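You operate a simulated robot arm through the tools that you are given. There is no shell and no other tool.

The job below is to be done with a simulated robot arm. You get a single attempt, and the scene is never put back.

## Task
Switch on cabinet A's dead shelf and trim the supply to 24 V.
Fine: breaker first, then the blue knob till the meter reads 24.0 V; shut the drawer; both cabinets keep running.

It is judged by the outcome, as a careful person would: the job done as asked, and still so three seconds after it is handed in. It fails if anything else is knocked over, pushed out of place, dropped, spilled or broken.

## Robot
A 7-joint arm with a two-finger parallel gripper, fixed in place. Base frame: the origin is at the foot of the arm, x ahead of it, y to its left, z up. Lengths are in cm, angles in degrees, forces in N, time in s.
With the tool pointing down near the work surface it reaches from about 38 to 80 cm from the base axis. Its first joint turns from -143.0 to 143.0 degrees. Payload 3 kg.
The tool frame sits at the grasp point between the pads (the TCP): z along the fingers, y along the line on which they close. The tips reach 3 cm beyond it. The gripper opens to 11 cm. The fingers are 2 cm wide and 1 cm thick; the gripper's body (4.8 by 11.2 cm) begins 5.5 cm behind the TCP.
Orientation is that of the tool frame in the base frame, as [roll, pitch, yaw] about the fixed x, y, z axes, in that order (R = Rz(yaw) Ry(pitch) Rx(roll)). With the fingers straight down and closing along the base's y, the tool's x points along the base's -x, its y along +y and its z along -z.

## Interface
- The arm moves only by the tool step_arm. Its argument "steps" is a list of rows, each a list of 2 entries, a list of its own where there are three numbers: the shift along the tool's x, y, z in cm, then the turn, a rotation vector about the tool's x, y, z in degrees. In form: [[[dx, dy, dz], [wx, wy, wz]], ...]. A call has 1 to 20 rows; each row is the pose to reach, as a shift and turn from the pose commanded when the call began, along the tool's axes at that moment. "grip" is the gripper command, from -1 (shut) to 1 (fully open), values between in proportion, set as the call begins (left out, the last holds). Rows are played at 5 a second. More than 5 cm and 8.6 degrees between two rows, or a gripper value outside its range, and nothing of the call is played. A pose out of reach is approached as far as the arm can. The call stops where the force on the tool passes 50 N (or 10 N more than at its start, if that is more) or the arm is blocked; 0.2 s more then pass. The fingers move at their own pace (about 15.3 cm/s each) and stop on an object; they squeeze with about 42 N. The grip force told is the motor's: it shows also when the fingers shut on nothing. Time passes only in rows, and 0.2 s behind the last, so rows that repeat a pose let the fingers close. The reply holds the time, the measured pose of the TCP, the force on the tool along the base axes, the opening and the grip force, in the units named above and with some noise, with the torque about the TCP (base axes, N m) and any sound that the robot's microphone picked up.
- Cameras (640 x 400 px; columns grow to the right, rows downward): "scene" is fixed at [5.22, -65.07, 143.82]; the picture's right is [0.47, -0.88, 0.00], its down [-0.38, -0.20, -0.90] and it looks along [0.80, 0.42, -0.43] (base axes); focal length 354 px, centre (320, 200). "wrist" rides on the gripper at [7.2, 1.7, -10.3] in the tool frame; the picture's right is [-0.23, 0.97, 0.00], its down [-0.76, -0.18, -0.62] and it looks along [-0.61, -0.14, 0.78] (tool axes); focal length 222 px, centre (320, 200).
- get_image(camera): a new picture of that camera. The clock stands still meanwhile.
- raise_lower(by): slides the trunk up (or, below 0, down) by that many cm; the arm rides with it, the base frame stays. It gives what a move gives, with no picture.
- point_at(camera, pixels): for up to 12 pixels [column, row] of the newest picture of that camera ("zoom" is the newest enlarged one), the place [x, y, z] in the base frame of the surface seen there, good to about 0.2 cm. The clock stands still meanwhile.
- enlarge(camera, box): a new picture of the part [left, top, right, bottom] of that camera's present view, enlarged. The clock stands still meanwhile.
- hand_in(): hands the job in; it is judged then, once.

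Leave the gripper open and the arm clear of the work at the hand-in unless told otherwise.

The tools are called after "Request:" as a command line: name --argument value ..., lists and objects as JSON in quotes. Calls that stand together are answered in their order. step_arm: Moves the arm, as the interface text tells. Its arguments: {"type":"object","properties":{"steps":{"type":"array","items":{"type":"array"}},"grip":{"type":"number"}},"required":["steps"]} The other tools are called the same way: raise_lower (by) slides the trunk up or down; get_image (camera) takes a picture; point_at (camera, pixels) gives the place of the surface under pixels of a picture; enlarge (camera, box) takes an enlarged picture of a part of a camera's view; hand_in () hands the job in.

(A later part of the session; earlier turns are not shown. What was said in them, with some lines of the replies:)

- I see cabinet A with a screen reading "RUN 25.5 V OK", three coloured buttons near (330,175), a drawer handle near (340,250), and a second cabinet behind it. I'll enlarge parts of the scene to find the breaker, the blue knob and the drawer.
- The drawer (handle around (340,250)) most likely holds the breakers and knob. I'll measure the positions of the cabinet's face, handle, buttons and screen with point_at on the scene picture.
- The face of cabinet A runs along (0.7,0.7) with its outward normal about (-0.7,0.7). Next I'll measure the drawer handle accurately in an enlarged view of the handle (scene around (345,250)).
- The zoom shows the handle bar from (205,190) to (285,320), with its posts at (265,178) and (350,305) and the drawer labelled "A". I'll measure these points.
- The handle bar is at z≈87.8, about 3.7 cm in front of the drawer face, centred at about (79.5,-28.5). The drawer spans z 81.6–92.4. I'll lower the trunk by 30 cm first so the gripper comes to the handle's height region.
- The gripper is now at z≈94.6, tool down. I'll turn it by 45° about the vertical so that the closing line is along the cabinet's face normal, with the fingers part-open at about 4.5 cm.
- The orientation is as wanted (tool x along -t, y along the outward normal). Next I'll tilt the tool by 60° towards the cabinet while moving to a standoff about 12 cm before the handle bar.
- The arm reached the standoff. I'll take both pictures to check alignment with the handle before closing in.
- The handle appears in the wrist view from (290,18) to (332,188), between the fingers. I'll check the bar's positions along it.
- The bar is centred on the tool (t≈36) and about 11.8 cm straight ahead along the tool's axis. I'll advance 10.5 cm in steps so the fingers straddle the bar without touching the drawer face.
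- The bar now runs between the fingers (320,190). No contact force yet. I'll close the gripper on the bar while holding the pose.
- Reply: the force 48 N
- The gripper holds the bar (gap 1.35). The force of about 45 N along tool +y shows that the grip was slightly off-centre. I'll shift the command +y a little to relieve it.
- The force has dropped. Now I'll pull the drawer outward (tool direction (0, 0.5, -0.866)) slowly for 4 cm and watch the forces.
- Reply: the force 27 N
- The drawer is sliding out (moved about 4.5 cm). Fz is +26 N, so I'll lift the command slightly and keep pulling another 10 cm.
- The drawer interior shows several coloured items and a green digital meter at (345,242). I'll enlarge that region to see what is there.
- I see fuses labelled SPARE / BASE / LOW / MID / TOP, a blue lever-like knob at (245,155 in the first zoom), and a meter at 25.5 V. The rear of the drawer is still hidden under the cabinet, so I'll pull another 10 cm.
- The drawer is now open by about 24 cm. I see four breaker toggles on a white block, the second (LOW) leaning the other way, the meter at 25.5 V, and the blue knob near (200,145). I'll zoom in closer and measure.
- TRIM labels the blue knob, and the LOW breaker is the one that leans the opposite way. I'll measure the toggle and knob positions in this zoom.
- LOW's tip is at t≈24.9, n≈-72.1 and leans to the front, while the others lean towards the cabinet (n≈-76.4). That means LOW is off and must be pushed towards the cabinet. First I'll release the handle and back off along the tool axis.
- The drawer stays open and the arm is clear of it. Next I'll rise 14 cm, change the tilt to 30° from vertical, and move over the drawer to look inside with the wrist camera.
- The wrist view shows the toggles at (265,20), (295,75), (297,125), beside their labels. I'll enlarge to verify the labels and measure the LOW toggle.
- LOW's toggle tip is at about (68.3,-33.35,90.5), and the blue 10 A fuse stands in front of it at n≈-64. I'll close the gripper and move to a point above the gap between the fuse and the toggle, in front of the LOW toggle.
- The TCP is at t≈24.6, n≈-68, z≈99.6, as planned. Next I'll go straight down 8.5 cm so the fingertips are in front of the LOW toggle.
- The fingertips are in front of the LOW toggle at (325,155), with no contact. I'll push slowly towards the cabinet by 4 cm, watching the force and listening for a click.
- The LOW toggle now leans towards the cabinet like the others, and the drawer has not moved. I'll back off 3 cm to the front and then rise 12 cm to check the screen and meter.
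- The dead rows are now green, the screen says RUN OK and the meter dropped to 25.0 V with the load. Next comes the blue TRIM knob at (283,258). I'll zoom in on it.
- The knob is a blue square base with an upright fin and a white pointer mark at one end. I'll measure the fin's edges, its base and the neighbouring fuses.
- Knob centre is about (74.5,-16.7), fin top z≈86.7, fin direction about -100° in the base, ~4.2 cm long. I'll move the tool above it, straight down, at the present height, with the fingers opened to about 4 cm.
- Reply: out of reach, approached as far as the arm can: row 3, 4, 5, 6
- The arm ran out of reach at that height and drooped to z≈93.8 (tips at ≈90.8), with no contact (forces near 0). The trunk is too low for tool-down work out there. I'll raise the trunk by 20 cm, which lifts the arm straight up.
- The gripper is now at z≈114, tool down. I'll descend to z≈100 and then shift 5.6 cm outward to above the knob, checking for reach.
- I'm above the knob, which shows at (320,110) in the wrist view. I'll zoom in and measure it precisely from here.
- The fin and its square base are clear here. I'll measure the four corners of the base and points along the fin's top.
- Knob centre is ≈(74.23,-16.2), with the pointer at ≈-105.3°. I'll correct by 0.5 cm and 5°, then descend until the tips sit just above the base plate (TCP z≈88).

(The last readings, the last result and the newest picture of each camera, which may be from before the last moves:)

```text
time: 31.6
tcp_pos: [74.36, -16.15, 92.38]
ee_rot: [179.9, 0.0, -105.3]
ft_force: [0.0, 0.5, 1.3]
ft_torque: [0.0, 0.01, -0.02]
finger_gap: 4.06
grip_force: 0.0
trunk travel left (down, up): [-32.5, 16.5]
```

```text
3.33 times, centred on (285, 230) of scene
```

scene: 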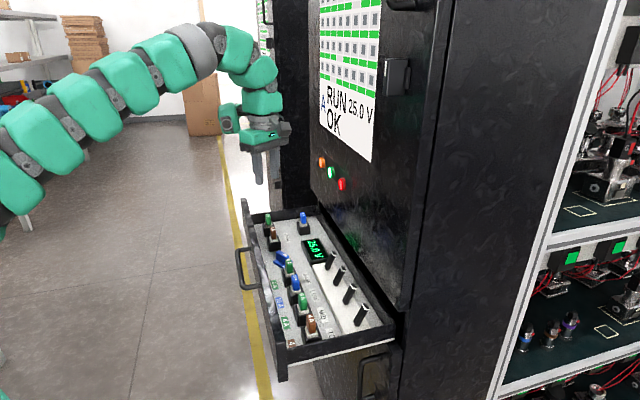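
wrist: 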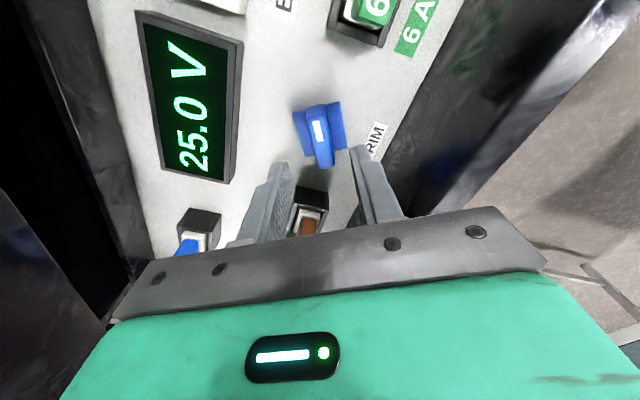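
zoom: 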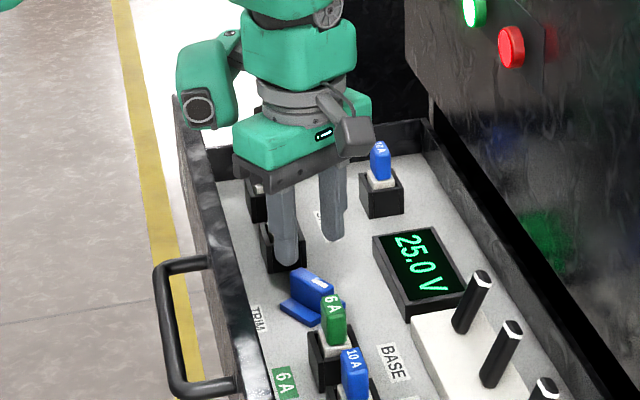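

The fingers look lined up on either side of the knob from above. I'll measure the fin again from this closer view before the last descent.

Request:
enlarge --camera "wrist" --box '[270, 90, 370, 180]'

```text
4.44 times, centred on (320, 135) of wrist
```

zoom: 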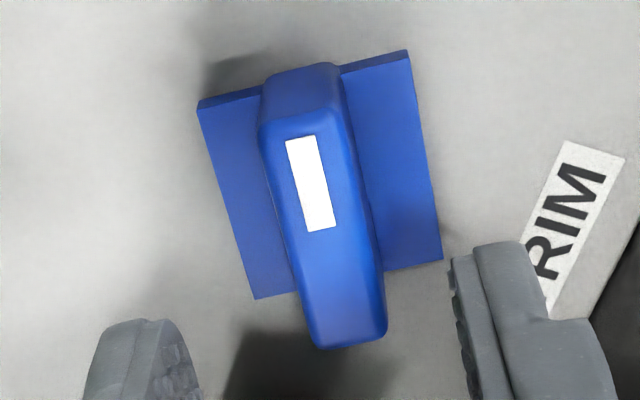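

The fin's slant in this picture matches the camera's own twist. I'll measure it again for a check.

Request:
point_at --camera "zoom" --pixels '[[208, 115], [402, 65], [435, 255], [258, 290], [298, 122], [348, 335], [272, 130], [332, 115], [315, 340], [380, 325], [325, 235], [305, 180]]'

```text
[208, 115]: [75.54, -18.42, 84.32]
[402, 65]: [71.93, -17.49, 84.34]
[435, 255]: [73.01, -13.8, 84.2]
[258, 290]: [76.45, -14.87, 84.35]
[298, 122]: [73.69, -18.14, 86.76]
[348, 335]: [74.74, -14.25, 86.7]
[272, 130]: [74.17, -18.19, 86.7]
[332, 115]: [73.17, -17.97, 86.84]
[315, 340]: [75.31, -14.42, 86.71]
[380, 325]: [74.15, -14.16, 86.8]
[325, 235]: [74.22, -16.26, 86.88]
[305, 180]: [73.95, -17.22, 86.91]
```

Centre confirmed at (74.22,-16.18), angle -105°. I'll descend 4.4 cm (TCP z≈88.0) with a 0.1 cm sideways fix.

Request:
step_arm --steps '[[[0, 0.1, 1.5], [0, 0, 0]], [[0, 0.1, 3], [0, 0, 0]], [[0, 0.1, 4.4], [0, 0, 0]], [[0, 0.1, 4.4], [0, 0, 0]]]'

Request:
get_image --camera "wrist"

Request:
enlarge --camera "scene" --box '[230, 170, 340, 290]'

```text
time: 32.6
tcp_pos: [74.28, -16.26, 87.95]
ee_rot: [179.9, 0.0, -105.3]
ft_force: [0.9, 1.0, 0.3]
ft_torque: [0.0, 0.0, -0.01]
finger_gap: 4.03
grip_force: 0.0
trunk travel left (down, up): [-32.5, 16.5]
```

```text
taken
```

wrist: 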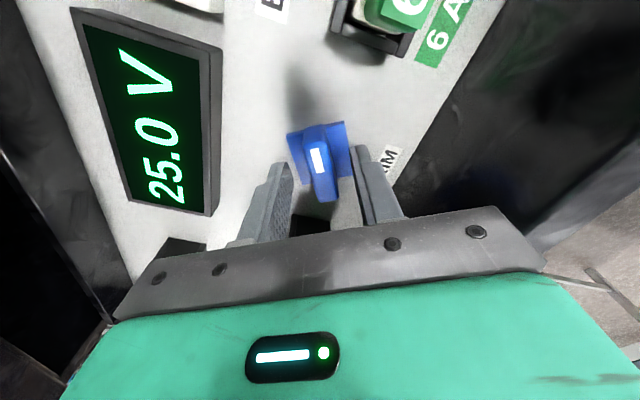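

```text
3.33 times, centred on (285, 230) of scene
```

zoom: 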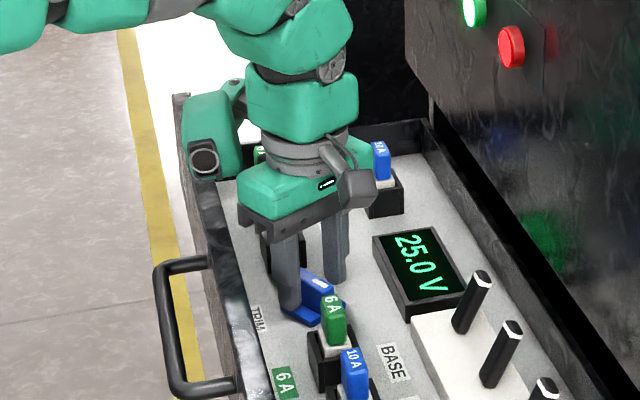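

The fingers stand on both sides of the fin and the meter shows clearly at 25.0 V. I'll close the gripper on the fin.

Request:
step_arm --steps '[[[0, 0, 0], [0, 0, 0]], [[0, 0, 0], [0, 0, 0]], [[0, 0, 0], [0, 0, 0]]]' --grip -1

Request:
get_image --camera "wrist"

```text
time: 33.4
tcp_pos: [74.23, -16.21, 88.11]
ee_rot: [179.9, 0.1, -105.2]
ft_force: [-5.0, -1.3, -4.0]
ft_torque: [-0.32, 0.11, 0.01]
finger_gap: 1.48
grip_force: 44.8
trunk travel left (down, up): [-32.5, 16.5]
```

```text
taken
```

wrist: 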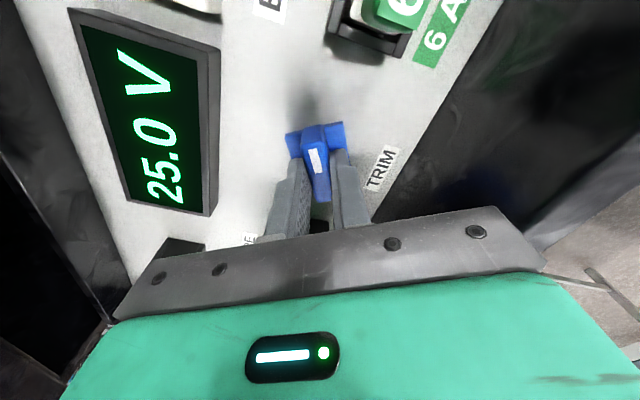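

The fin is gripped (gap 1.48), forces are small, and the meter still reads 25.0. I'll turn counter-clockwise seen from above (tool z negative) by a cautious 6° and read the meter.

Request:
step_arm --steps '[[[0, 0, 0], [0, 0, -2]], [[0, 0, 0], [0, 0, -4]], [[0, 0, 0], [0, 0, -6]], [[0, 0, 0], [0, 0, -6]]]'

Request:
get_image --camera "wrist"

```text
time: 34.4
tcp_pos: [74.17, -16.19, 88.09]
ee_rot: [-180.0, 0.0, -99.2]
ft_force: [-2.7, -5.2, -4.3]
ft_torque: [-0.22, -0.01, 0.01]
finger_gap: 1.47
grip_force: 45.1
trunk travel left (down, up): [-32.5, 16.5]
```

```text
taken
```

wrist: 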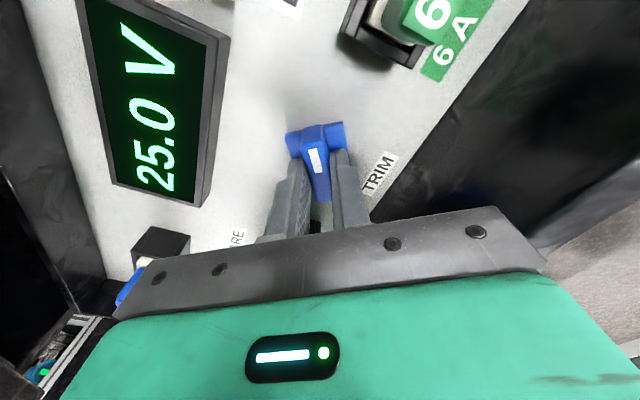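

The knob turned with the gripper, but the meter still reads 25.0. There may be some slack or lag. I'll turn another 6° the same way.

Request:
step_arm --steps '[[[0, 0, 0], [0, 0, -2]], [[0, 0, 0], [0, 0, -4]], [[0, 0, 0], [0, 0, -6]], [[0, 0, 0], [0, 0, -6]]]'

Request:
get_image --camera "wrist"

Request:
get_image --camera "scene"

```text
time: 35.4
tcp_pos: [74.18, -16.25, 88.02]
ee_rot: [-179.9, -0.1, -93.4]
ft_force: [-2.1, -6.2, -2.1]
ft_torque: [-1.13, 0.08, 0.02]
finger_gap: 1.47
grip_force: 44.9
trunk travel left (down, up): [-32.5, 16.5]
```

```text
taken
```

wrist: 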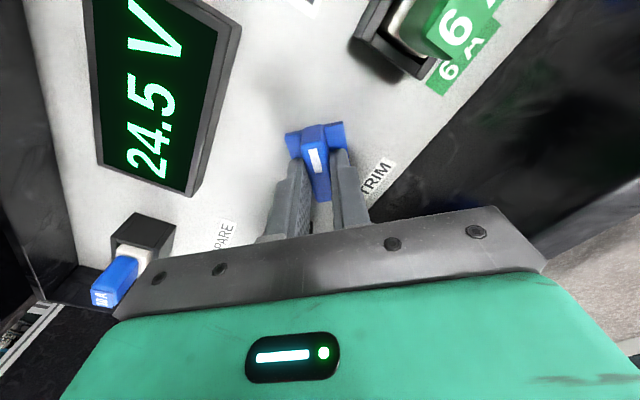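

```text
taken
```

scene: 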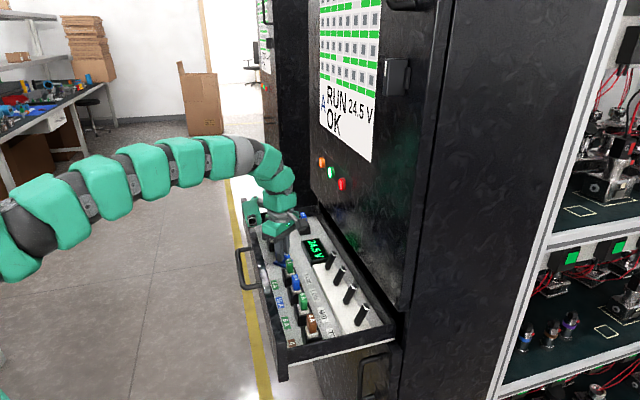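

It jumped to 24.5 V on both displays, so the knob works in 0.5 V steps. I'll keep turning in 3° increments to find where 24.0 starts.

Request:
step_arm --steps '[[[0, 0, 0], [0, 0, -1.5]], [[0, 0, 0], [0, 0, -3]], [[0, 0, 0], [0, 0, -3]]]'

Request:
enlarge --camera "wrist" --box '[80, 0, 400, 200]'

```text
time: 36.2
tcp_pos: [74.25, -16.16, 87.94]
ee_rot: [180.0, -0.1, -90.3]
ft_force: [-7.3, -9.6, -3.1]
ft_torque: [-1.05, 0.05, 0.0]
finger_gap: 1.47
grip_force: 45.3
trunk travel left (down, up): [-32.5, 16.5]
```

```text
2.00 times, centred on (240, 100) of wrist
```

zoom: 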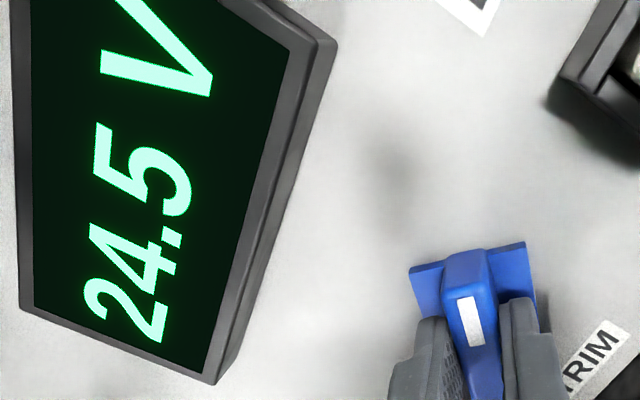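

Still 24.5 at 15° of turn. I'll turn 3° more.

Request:
step_arm --steps '[[[0, 0, 0], [0, 0, -1.5]], [[0, 0, 0], [0, 0, -3]], [[0, 0, 0], [0, 0, -3]]]'

Request:
enlarge --camera "wrist" --box '[80, 0, 400, 200]'

```text
time: 37.0
tcp_pos: [74.28, -16.18, 88.01]
ee_rot: [179.8, 0.1, -87.4]
ft_force: [-15.6, -11.0, -6.3]
ft_torque: [-0.97, 0.34, 0.01]
finger_gap: 1.48
grip_force: 45.3
trunk travel left (down, up): [-32.5, 16.5]
```

```text
2.00 times, centred on (240, 100) of wrist
```

zoom: 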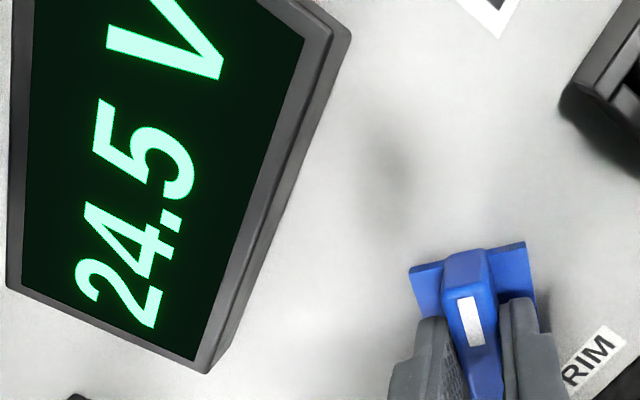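

Still 24.5 at 18°. A side force of about 19 N is building, so I'll shift 0.12 cm to relieve it and turn 3° more.

Request:
step_arm --steps '[[[0.04, 0.06, 0], [0, 0, -1]], [[0.08, 0.12, 0], [0, 0, -2]], [[0.08, 0.12, 0], [0, 0, -3]], [[0.08, 0.12, 0], [0, 0, -3]]]'

Request:
enlarge --camera "wrist" --box '[80, 0, 400, 200]'

```text
time: 38.0
tcp_pos: [74.3, -16.13, 87.99]
ee_rot: [179.9, 0.1, -84.2]
ft_force: [-7.2, -5.4, -9.9]
ft_torque: [-0.37, -0.02, 0.0]
finger_gap: 1.49
grip_force: 45.2
trunk travel left (down, up): [-32.5, 16.5]
```

```text
2.00 times, centred on (240, 100) of wrist
```

zoom: 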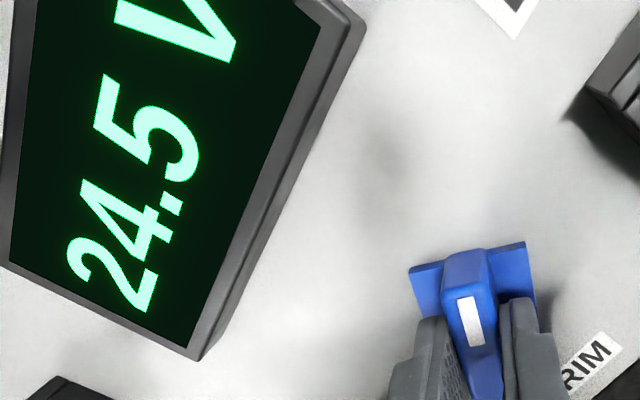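

Still 24.5 at 21°. Another 3°.

Request:
step_arm --steps '[[[0, 0, 0], [0, 0, -1.5]], [[0, 0, 0], [0, 0, -3]], [[0, 0, 0], [0, 0, -3]]]'

Request:
enlarge --camera "wrist" --box '[80, 0, 400, 200]'

```text
time: 38.8
tcp_pos: [74.2, -16.18, 87.88]
ee_rot: [179.9, 0.1, -81.2]
ft_force: [-4.4, -0.6, -11.9]
ft_torque: [0.51, 0.09, 0.01]
finger_gap: 1.45
grip_force: 44.8
trunk travel left (down, up): [-32.5, 16.5]
```

```text
2.00 times, centred on (240, 100) of wrist
```

zoom: 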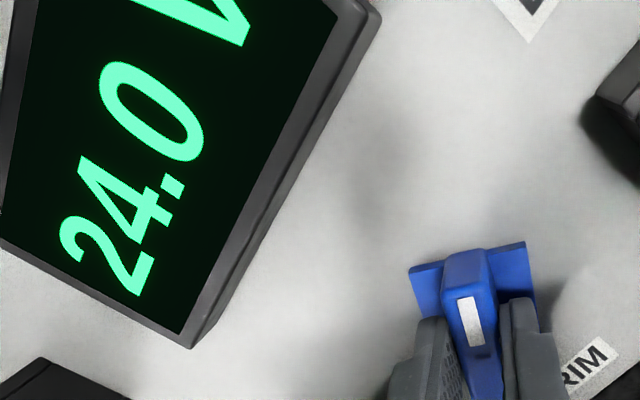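

24.0 V appears after 24° of turn. The changes fit 15° detents (at 7.5° and 22.5°), so the 24.0 V detent is centred at 30°. I'll turn about 5.5° more so that the knob sits in the middle of the detent, and check the reading.

Request:
step_arm --steps '[[[0, 0, 0], [0, 0, -1.5]], [[0, 0, 0], [0, 0, -3]], [[0, 0, 0], [0, 0, -4.2]], [[0, 0, 0], [0, 0, -5.5]], [[0, 0, 0], [0, 0, -5.5]]]'

Request:
enlarge --camera "wrist" --box '[80, 0, 400, 200]'

Request:
get_image --camera "scene"

```text
time: 40.0
tcp_pos: [74.25, -16.22, 88.0]
ee_rot: [179.9, -0.1, -75.7]
ft_force: [-1.1, 0.0, -10.5]
ft_torque: [-0.31, -0.2, -0.04]
finger_gap: 1.5
grip_force: 44.8
trunk travel left (down, up): [-32.5, 16.5]
```

```text
2.00 times, centred on (240, 100) of wrist
```

zoom: 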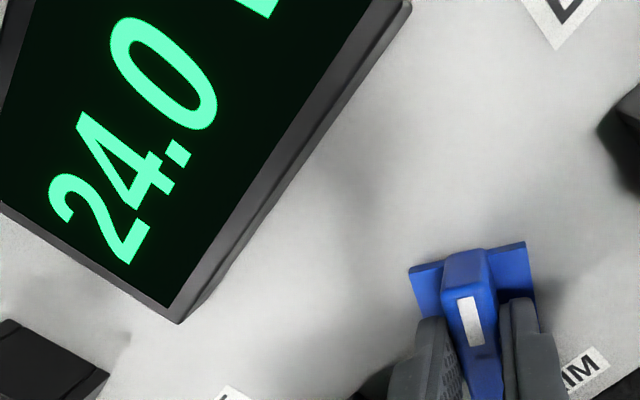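

```text
taken
```

scene: 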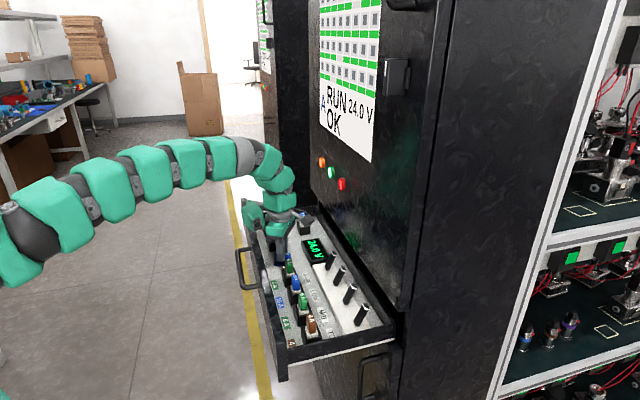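

Meter and screen both read 24.0 V, RUN OK. I'll open the gripper to about 4 cm and rise straight up 14 cm.

Request:
step_arm --steps '[[[0, 0, 0], [0, 0, 0]], [[0, 0, 0], [0, 0, 0]], [[0, 0, 0], [0, 0, 0]], [[0, 0, -2], [0, 0, 0]], [[0, 0, -5], [0, 0, 0]], [[0, 0, -9], [0, 0, 0]], [[0, 0, -13], [0, 0, 0]], [[0, 0, -14], [0, 0, 0]]]' --grip -0.27

Request:
get_image --camera "wrist"

Request:
get_image --camera "scene"

Request:
enlarge --camera "scene" --box '[230, 0, 400, 170]'

```text
time: 41.8
tcp_pos: [74.26, -16.19, 102.11]
ee_rot: [179.9, -0.1, -75.7]
ft_force: [0.9, -0.5, -1.0]
ft_torque: [0.01, -0.04, -0.02]
finger_gap: 4.02
grip_force: 0.0
trunk travel left (down, up): [-32.5, 16.5]
```

```text
taken
```

wrist: 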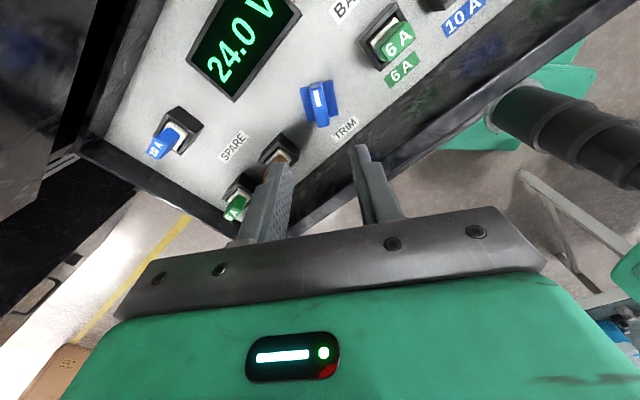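

```text
taken
```

scene: 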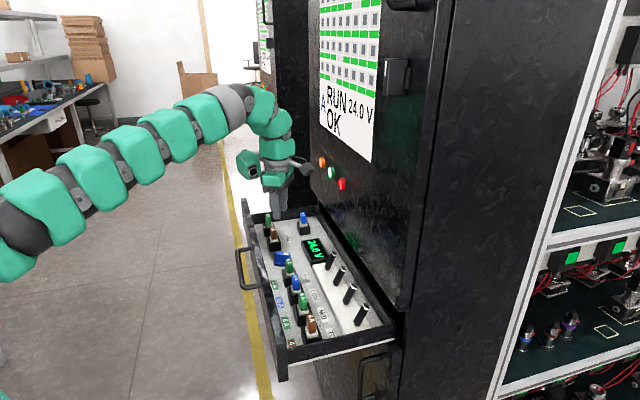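

```text
2.35 times, centred on (315, 85) of scene
```

zoom: 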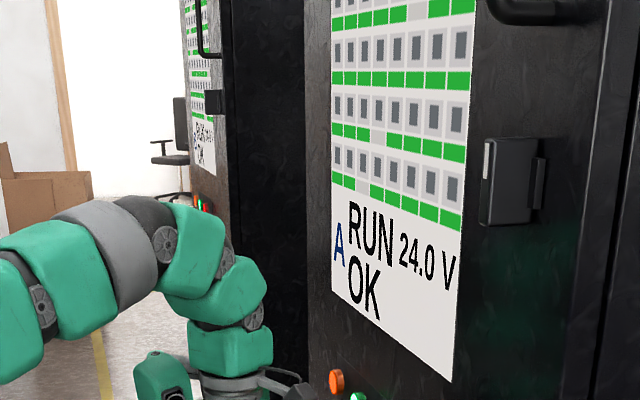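

The reading holds at 24.0 V after release, and all rows are green. Now the drawer. I'll move back out over the front wall (rising to z≈112, then out to n≈-38), turning the tool so its closing line is along the drawer direction again.

Request:
step_arm --steps '[[[-2.48, 2.2, -3], [0, 0, 7.4]], [[-4.95, 4.39, -5], [0, 0, 14.8]], [[-7.43, 6.6, -7], [0, 0, 22.2]], [[-9.9, 8.78, -9], [0, 0, 29.6]], [[-12.38, 10.98, -10], [0, 0, 37.0]], [[-14.85, 13.17, -10], [0, 0, 44.4]], [[-17.33, 15.37, -10], [0, 0, 51.8]], [[-19.8, 17.56, -10], [0, 0, 59.3]], [[-19.8, 17.56, -10], [0, 0, 59.3]]]'

Request:
get_image --camera "scene"

```text
time: 43.8
tcp_pos: [52.32, -1.32, 112.09]
ee_rot: [-180.0, 0.1, -135.0]
ft_force: [-0.5, 0.1, 0.6]
ft_torque: [-0.03, 0.0, -0.01]
finger_gap: 4.0
grip_force: 0.1
trunk travel left (down, up): [-32.5, 16.5]
```

```text
taken
```

scene: 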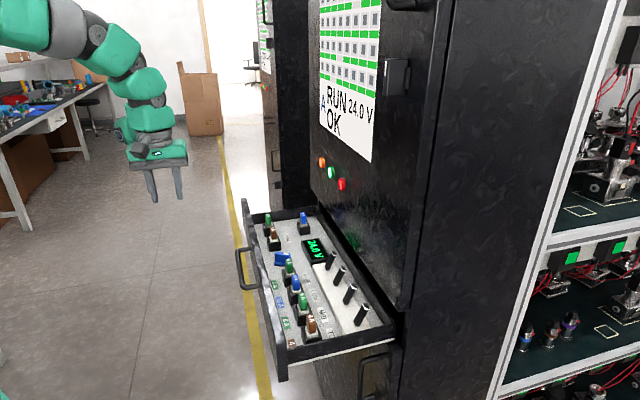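

The arm is clear in front of the drawer, and everything in the drawer looks right. I'll check the drawer up close, then lower the trunk 20 cm back to the height used for the handle.

Request:
enlarge --camera "scene" --box '[230, 190, 400, 380]'

Request:
raise_lower --by -20

```text
2.11 times, centred on (315, 285) of scene
```

zoom: 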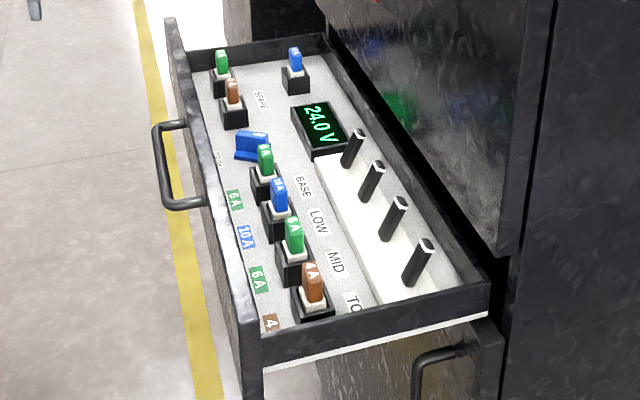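

```text
time: 45.9
tcp_pos: [52.29, -1.31, 92.08]
ee_rot: [-180.0, 0.0, -134.9]
ft_force: [-1.1, 0.0, -0.3]
ft_torque: [0.04, 0.01, -0.02]
finger_gap: 4.02
grip_force: 0.1
trunk travel left (down, up): [-12.5, 36.5]
```

Now I'll tilt the tool 60° towards the drawer at a standoff of about 12 cm from the handle, as I did the first time.

Request:
step_arm --steps '[[[0, -0.4, -0.3], [7.5, 0, 0]], [[0, -0.9, -0.6], [15, 0, 0]], [[0, -1.3, -0.9], [22.5, 0, 0]], [[0, -1.8, -1.2], [30, 0, 0]], [[0, -2.3, -1.4], [37.5, 0, 0]], [[0, -2.7, -1.6], [45, 0, 0]], [[0, -3.2, -1.8], [52.5, 0, 0]], [[0, -3.6, -1.9], [60, 0, 0]], [[0, -3.6, -1.9], [60, 0, 0]]]' --grip -0.2

Request:
get_image --camera "wrist"

Request:
get_image --camera "scene"

```text
time: 47.9
tcp_pos: [54.8, -3.97, 94.05]
ee_rot: [-120.1, 0.0, -135.1]
ft_force: [0.0, -0.1, -0.4]
ft_torque: [-0.02, 0.0, -0.01]
finger_gap: 4.39
grip_force: 0.1
trunk travel left (down, up): [-12.5, 36.5]
```

```text
taken
```

wrist: 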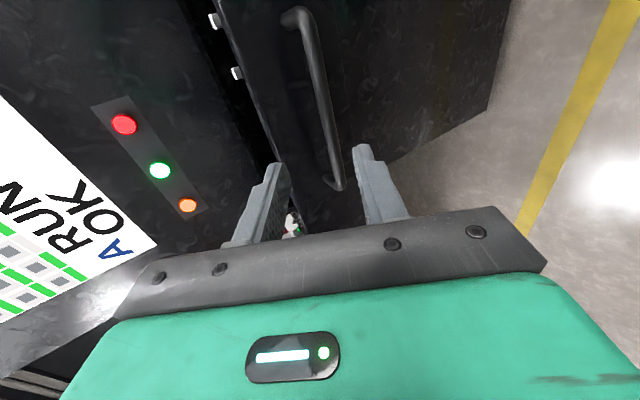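

```text
taken
```

scene: 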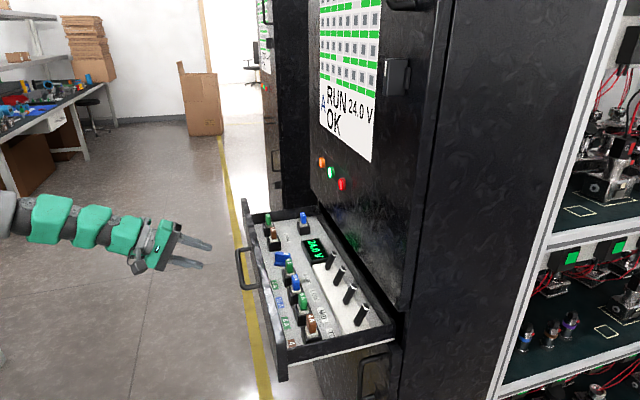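

The handle runs between the fingers in the wrist view, from (295,20) to (338,185). I'll measure the bar again.

Request:
point_at --camera "wrist" --pixels '[[304, 40], [315, 85], [325, 130], [333, 165], [338, 184], [290, 20]]'

```text
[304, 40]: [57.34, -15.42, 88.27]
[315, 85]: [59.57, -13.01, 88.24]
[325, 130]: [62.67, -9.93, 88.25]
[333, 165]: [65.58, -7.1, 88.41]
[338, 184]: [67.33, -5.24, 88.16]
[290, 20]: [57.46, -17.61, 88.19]
```

The bar is where I left it. I'll advance to the same grasp pose as before (TCP ≈(61.28,-10.45,88.14)): 0.5 cm sideways and then 10.9 cm ahead.

Request:
step_arm --steps '[[[0, 0.54, 2], [0, 0, 0]], [[0, 0.54, 5.5], [0, 0, 0]], [[0, 0.54, 8.5], [0, 0, 0]], [[0, 0.54, 10], [0, 0, 0]], [[0, 0.54, 10.9], [0, 0, 0]], [[0, 0.54, 10.9], [0, 0, 0]]]'

Request:
get_image --camera "wrist"

```text
time: 49.3
tcp_pos: [61.45, -10.43, 88.18]
ee_rot: [-120.0, 0.0, -135.0]
ft_force: [0.1, 1.4, 0.4]
ft_torque: [0.01, 0.0, -0.02]
finger_gap: 4.42
grip_force: 0.1
trunk travel left (down, up): [-12.5, 36.5]
```

```text
taken
```

wrist: 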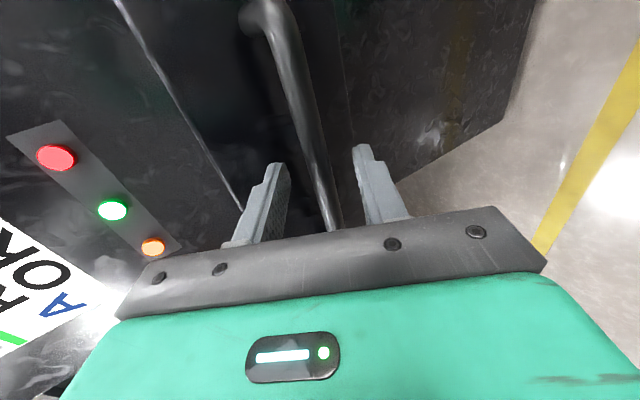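

The bar is between the fingers again, with no contact yet. I'll close the gripper on it.

Request:
step_arm --steps '[[[0, 0, 0], [0, 0, 0]], [[0, 0, 0], [0, 0, 0]], [[0, 0, 0], [0, 0, 0]]]' --grip -1

```text
time: 50.1
tcp_pos: [61.4, -10.4, 88.1]
ee_rot: [-120.0, 0.0, -135.2]
ft_force: [-3.6, 1.0, -15.3]
ft_torque: [0.36, -0.12, 0.08]
finger_gap: 1.36
grip_force: 45.3
trunk travel left (down, up): [-12.5, 36.5]
```

Gripped (gap 1.36, small force). Next I'll push the drawer in 20 cm at an even pace.

Request:
step_arm --steps '[[[0, -0.4, 0.93], [0, 0, 0]], [[0, -1.15, 2.23], [0, 0, 0]], [[0, -1.9, 3.53], [0, 0, 0]], [[0, -2.9, 5.26], [0, 0, 0]], [[0, -3.9, 6.99], [0, 0, 0]], [[0, -4.9, 8.72], [0, 0, 0]], [[0, -5.9, 10.45], [0, 0, 0]], [[0, -6.9, 12.18], [0, 0, 0]], [[0, -7.9, 13.92], [0, 0, 0]], [[0, -8.9, 15.65], [0, 0, 0]], [[0, -9.9, 17.38], [0, 0, 0]], [[0, -9.9, 17.38], [0, 0, 0]]]'

Request:
get_image --camera "scene"

```text
time: 52.7
tcp_pos: [75.5, -24.43, 88.1]
ee_rot: [-120.0, 0.0, -135.1]
ft_force: [3.5, 0.6, 7.6]
ft_torque: [0.48, -0.53, 0.78]
finger_gap: 1.38
grip_force: 44.5
trunk travel left (down, up): [-12.5, 36.5]
```

```text
taken
```

scene: 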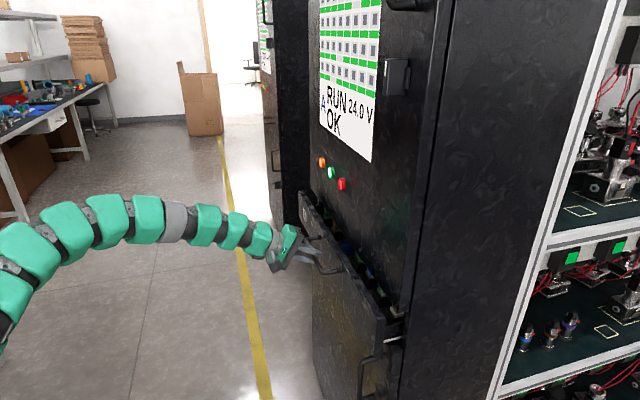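

The drawer is nearly shut, with about 4.4 cm left. I'll push the rest slowly.

Request:
step_arm --steps '[[[0, -0.5, 0.87], [0, 0, 0]], [[0, -1.0, 1.73], [0, 0, 0]], [[0, -1.5, 2.6], [0, 0, 0]], [[0, -1.9, 3.29], [0, 0, 0]], [[0, -2.2, 3.81], [0, 0, 0]], [[0, -2.3, 3.98], [0, 0, 0]], [[0, -2.3, 3.98], [0, 0, 0]]]'

Request:
enlarge --camera "scene" --box '[280, 170, 430, 350]'

```text
time: 54.3
tcp_pos: [78.78, -27.73, 88.06]
ee_rot: [-119.9, 0.0, -135.2]
ft_force: [-0.5, 1.2, 12.7]
ft_torque: [-0.19, -0.03, -0.59]
finger_gap: 1.37
grip_force: 45.3
trunk travel left (down, up): [-12.5, 36.5]
```

```text
2.22 times, centred on (355, 260) of scene
```

zoom: 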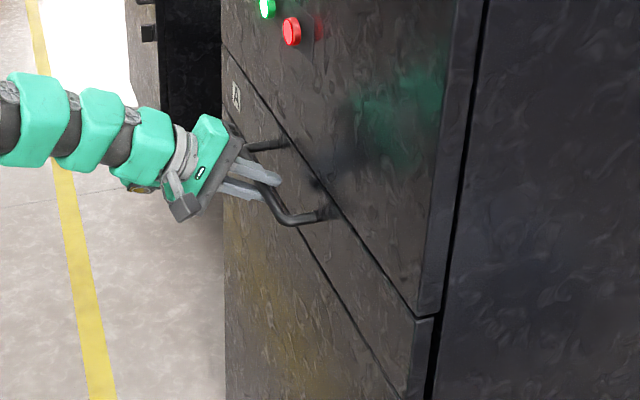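

The drawer looks flush (TCP n≈-75.3). I'll push a further 0.4 cm gently to confirm that it is against its stop.

Request:
step_arm --steps '[[[0, -0.05, 0.2], [0, 0, 0]], [[0, -0.1, 0.4], [0, 0, 0]], [[0, -0.1, 0.4], [0, 0, 0]]]'

```text
time: 55.1
tcp_pos: [78.95, -27.85, 88.06]
ee_rot: [-120.0, -0.1, -135.0]
ft_force: [-34.7, 25.5, 1.7]
ft_torque: [0.29, 0.07, -0.11]
finger_gap: 1.33
grip_force: 45.2
trunk travel left (down, up): [-12.5, 36.5]
```

The force of about 43 N outward confirms the drawer is against its stop. I'll relax the push and then open the gripper.

Request:
step_arm --steps '[[[0, 0.1, -0.2], [0, 0, 0]], [[0, 0.13, -0.27], [0, 0, 0]]]'

Request:
step_arm --steps '[[[0, 0, 0], [0, 0, 0]], [[0, 0, 0], [0, 0, 0]], [[0, 0, 0], [0, 0, 0]]]' --grip -0.2

Request:
get_image --camera "wrist"

```text
time: 55.7
tcp_pos: [78.94, -27.84, 87.94]
ee_rot: [-120.0, 0.1, -135.0]
ft_force: [5.1, -1.0, 2.6]
ft_torque: [0.28, -0.43, 0.6]
finger_gap: 1.37
grip_force: 44.3
trunk travel left (down, up): [-12.5, 36.5]
```

```text
time: 56.5
tcp_pos: [78.86, -27.82, 88.01]
ee_rot: [-120.0, 0.0, -135.0]
ft_force: [-0.3, 0.8, 0.4]
ft_torque: [-0.02, 0.0, 0.02]
finger_gap: 4.41
grip_force: 0.0
trunk travel left (down, up): [-12.5, 36.5]
```

```text
taken
```

wrist: 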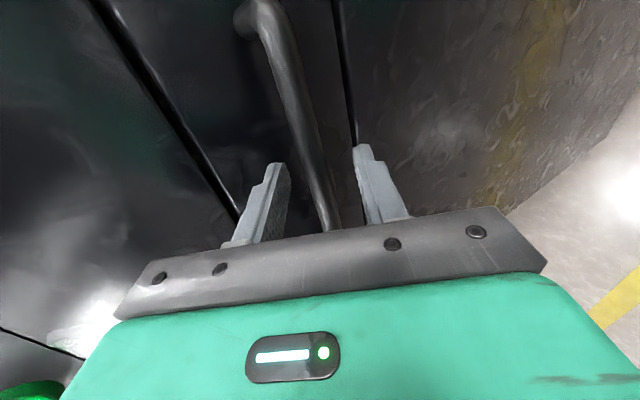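

The fingers are free of the bar on both sides and the forces are nil. I'll back straight off along the tool axis by 18 cm.

Request:
step_arm --steps '[[[0, 0, -1], [0, 0, 0]], [[0, 0, -3], [0, 0, 0]], [[0, 0, -6], [0, 0, 0]], [[0, 0, -9], [0, 0, 0]], [[0, 0, -12], [0, 0, 0]], [[0, 0, -15], [0, 0, 0]], [[0, 0, -18], [0, 0, 0]], [[0, 0, -18], [0, 0, 0]]]'

Request:
get_image --camera "scene"

Request:
enlarge --camera "scene" --box '[280, 170, 430, 350]'

Request:
enlarge --camera "scene" --box '[240, 0, 400, 170]'

```text
time: 58.3
tcp_pos: [67.71, -16.73, 97.06]
ee_rot: [-120.0, -0.1, -135.0]
ft_force: [-0.4, -1.1, -0.1]
ft_torque: [0.02, -0.01, 0.02]
finger_gap: 4.37
grip_force: 0.1
trunk travel left (down, up): [-12.5, 36.5]
```

```text
taken
```

scene: 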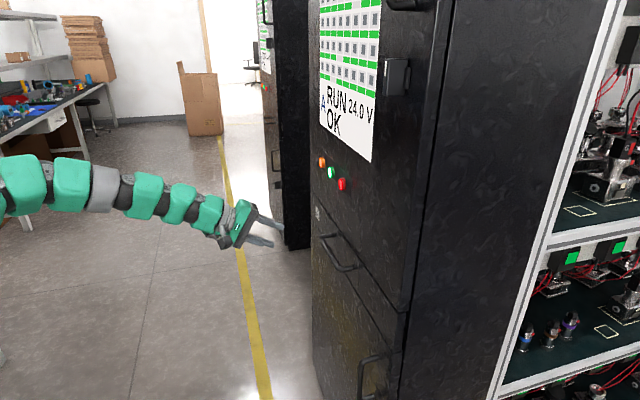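

```text
2.22 times, centred on (355, 260) of scene
```

zoom: 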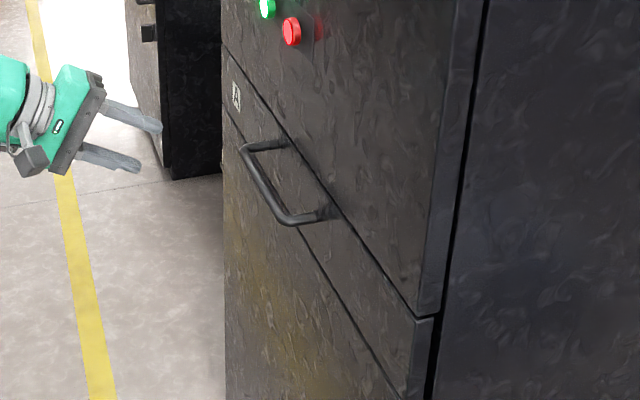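

```text
2.35 times, centred on (320, 85) of scene
```

zoom: 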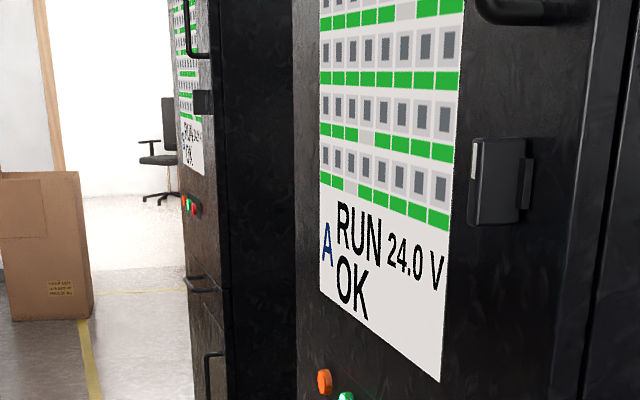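

The drawer is shut, and cabinet A reads RUN, 24.0 V, OK. I'll verify the drawer's position by measuring the handle, and zoom in on the second cabinet's screen.

Request:
enlarge --camera "scene" --box '[255, 30, 285, 110]'

Request:
enlarge --camera "scene" --box '[305, 190, 395, 290]'

Request:
point_at --camera "zoom" --pixels '[[220, 225], [240, 260], [262, 297], [305, 270], [190, 150], [340, 120]]'

```text
5.00 times, centred on (270, 70) of scene
```

zoom: 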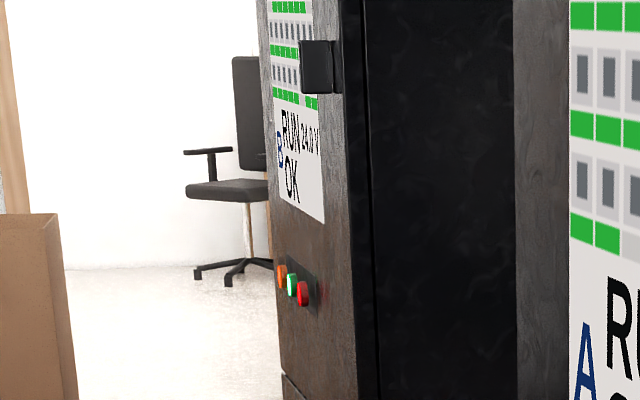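

```text
4.00 times, centred on (350, 240) of scene
```

zoom: 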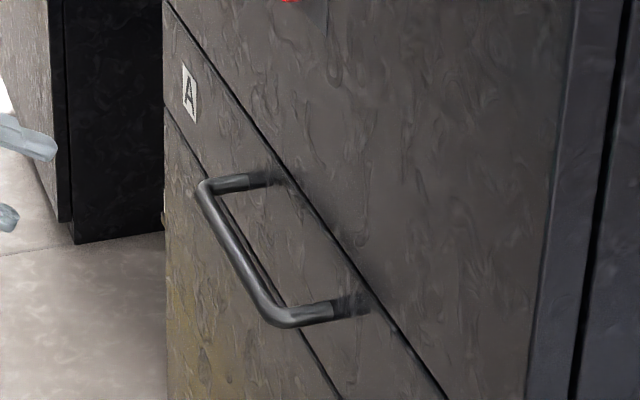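

```text
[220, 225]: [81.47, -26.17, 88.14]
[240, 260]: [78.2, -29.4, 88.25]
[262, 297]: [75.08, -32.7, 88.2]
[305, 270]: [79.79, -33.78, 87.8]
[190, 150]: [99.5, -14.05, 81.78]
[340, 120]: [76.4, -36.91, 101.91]
```

The handle and face positions match the start values, so the drawer is fully closed. Cabinet B reads RUN 24.0 V OK as well. I'll back the arm off another 15 cm and open the gripper fully.

Request:
step_arm --steps '[[[0, 1.5, -2.6], [0, 0, 0]], [[0, 3, -5.2], [0, 0, 0]], [[0, 4.5, -7.8], [0, 0, 0]], [[0, 6, -10.4], [0, 0, 0]], [[0, 7.5, -13], [0, 0, 0]], [[0, 7.5, -13], [0, 0, 0]]]' --grip 1

Request:
get_image --camera "scene"

Request:
enlarge --camera "scene" --box '[240, 0, 400, 170]'

```text
time: 59.7
tcp_pos: [57.08, -6.22, 97.07]
ee_rot: [-120.0, 0.1, -135.1]
ft_force: [-0.6, -0.5, 0.0]
ft_torque: [-0.02, -0.01, 0.01]
finger_gap: 10.99
grip_force: 0.1
trunk travel left (down, up): [-12.5, 36.5]
```

```text
taken
```

scene: 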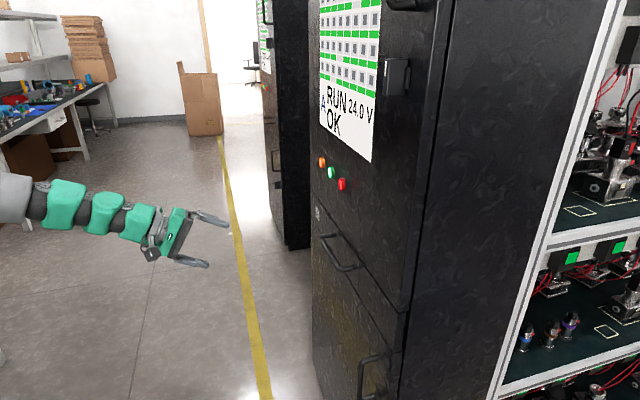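

```text
2.35 times, centred on (320, 85) of scene
```

zoom: 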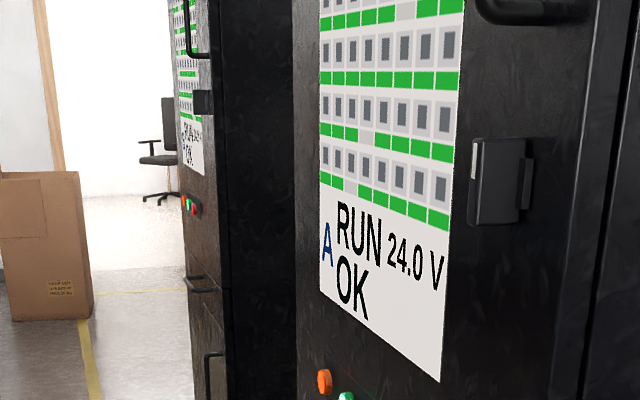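

The gripper is fully open and the arm is clear. Cabinet A shows RUN 24.0 V OK with the revived shelf's rows green, cabinet B is still running, and the drawer is shut. I'm handing the job in.

Request:
hand_in

```text
The job is handed in.
```

Cabinet A's dead shelf is back on, the supply is trimmed to 24.0 V, and the drawer is shut. The job is handed in.

- **Breaker:** the LOW breaker was the one switched off. I pushed it on first, and its dead rows on the screen turned green.
- **Trim:** the meter read 25.5 V at the start and 25.0 V once the shelf was on. The blue knob moves in 0.5 V steps. I turned it about 30° counter-clockwise to sit mid-step at 24.0 V.
- **Drawer:** it is pushed fully to its stop, and the handle and face measure the same as at the start.
- **Cabinets:** at the last check before hand-in, cabinet A showed RUN 24.0 V OK. Cabinet B showed the same when I checked it just before backing the arm off.

The top rows of cabinet A's screen are outside the camera view, so I did not see them. The MID and TOP breakers were both on. I saw nothing else moved or knocked over, and the arm is clear with the gripper open.
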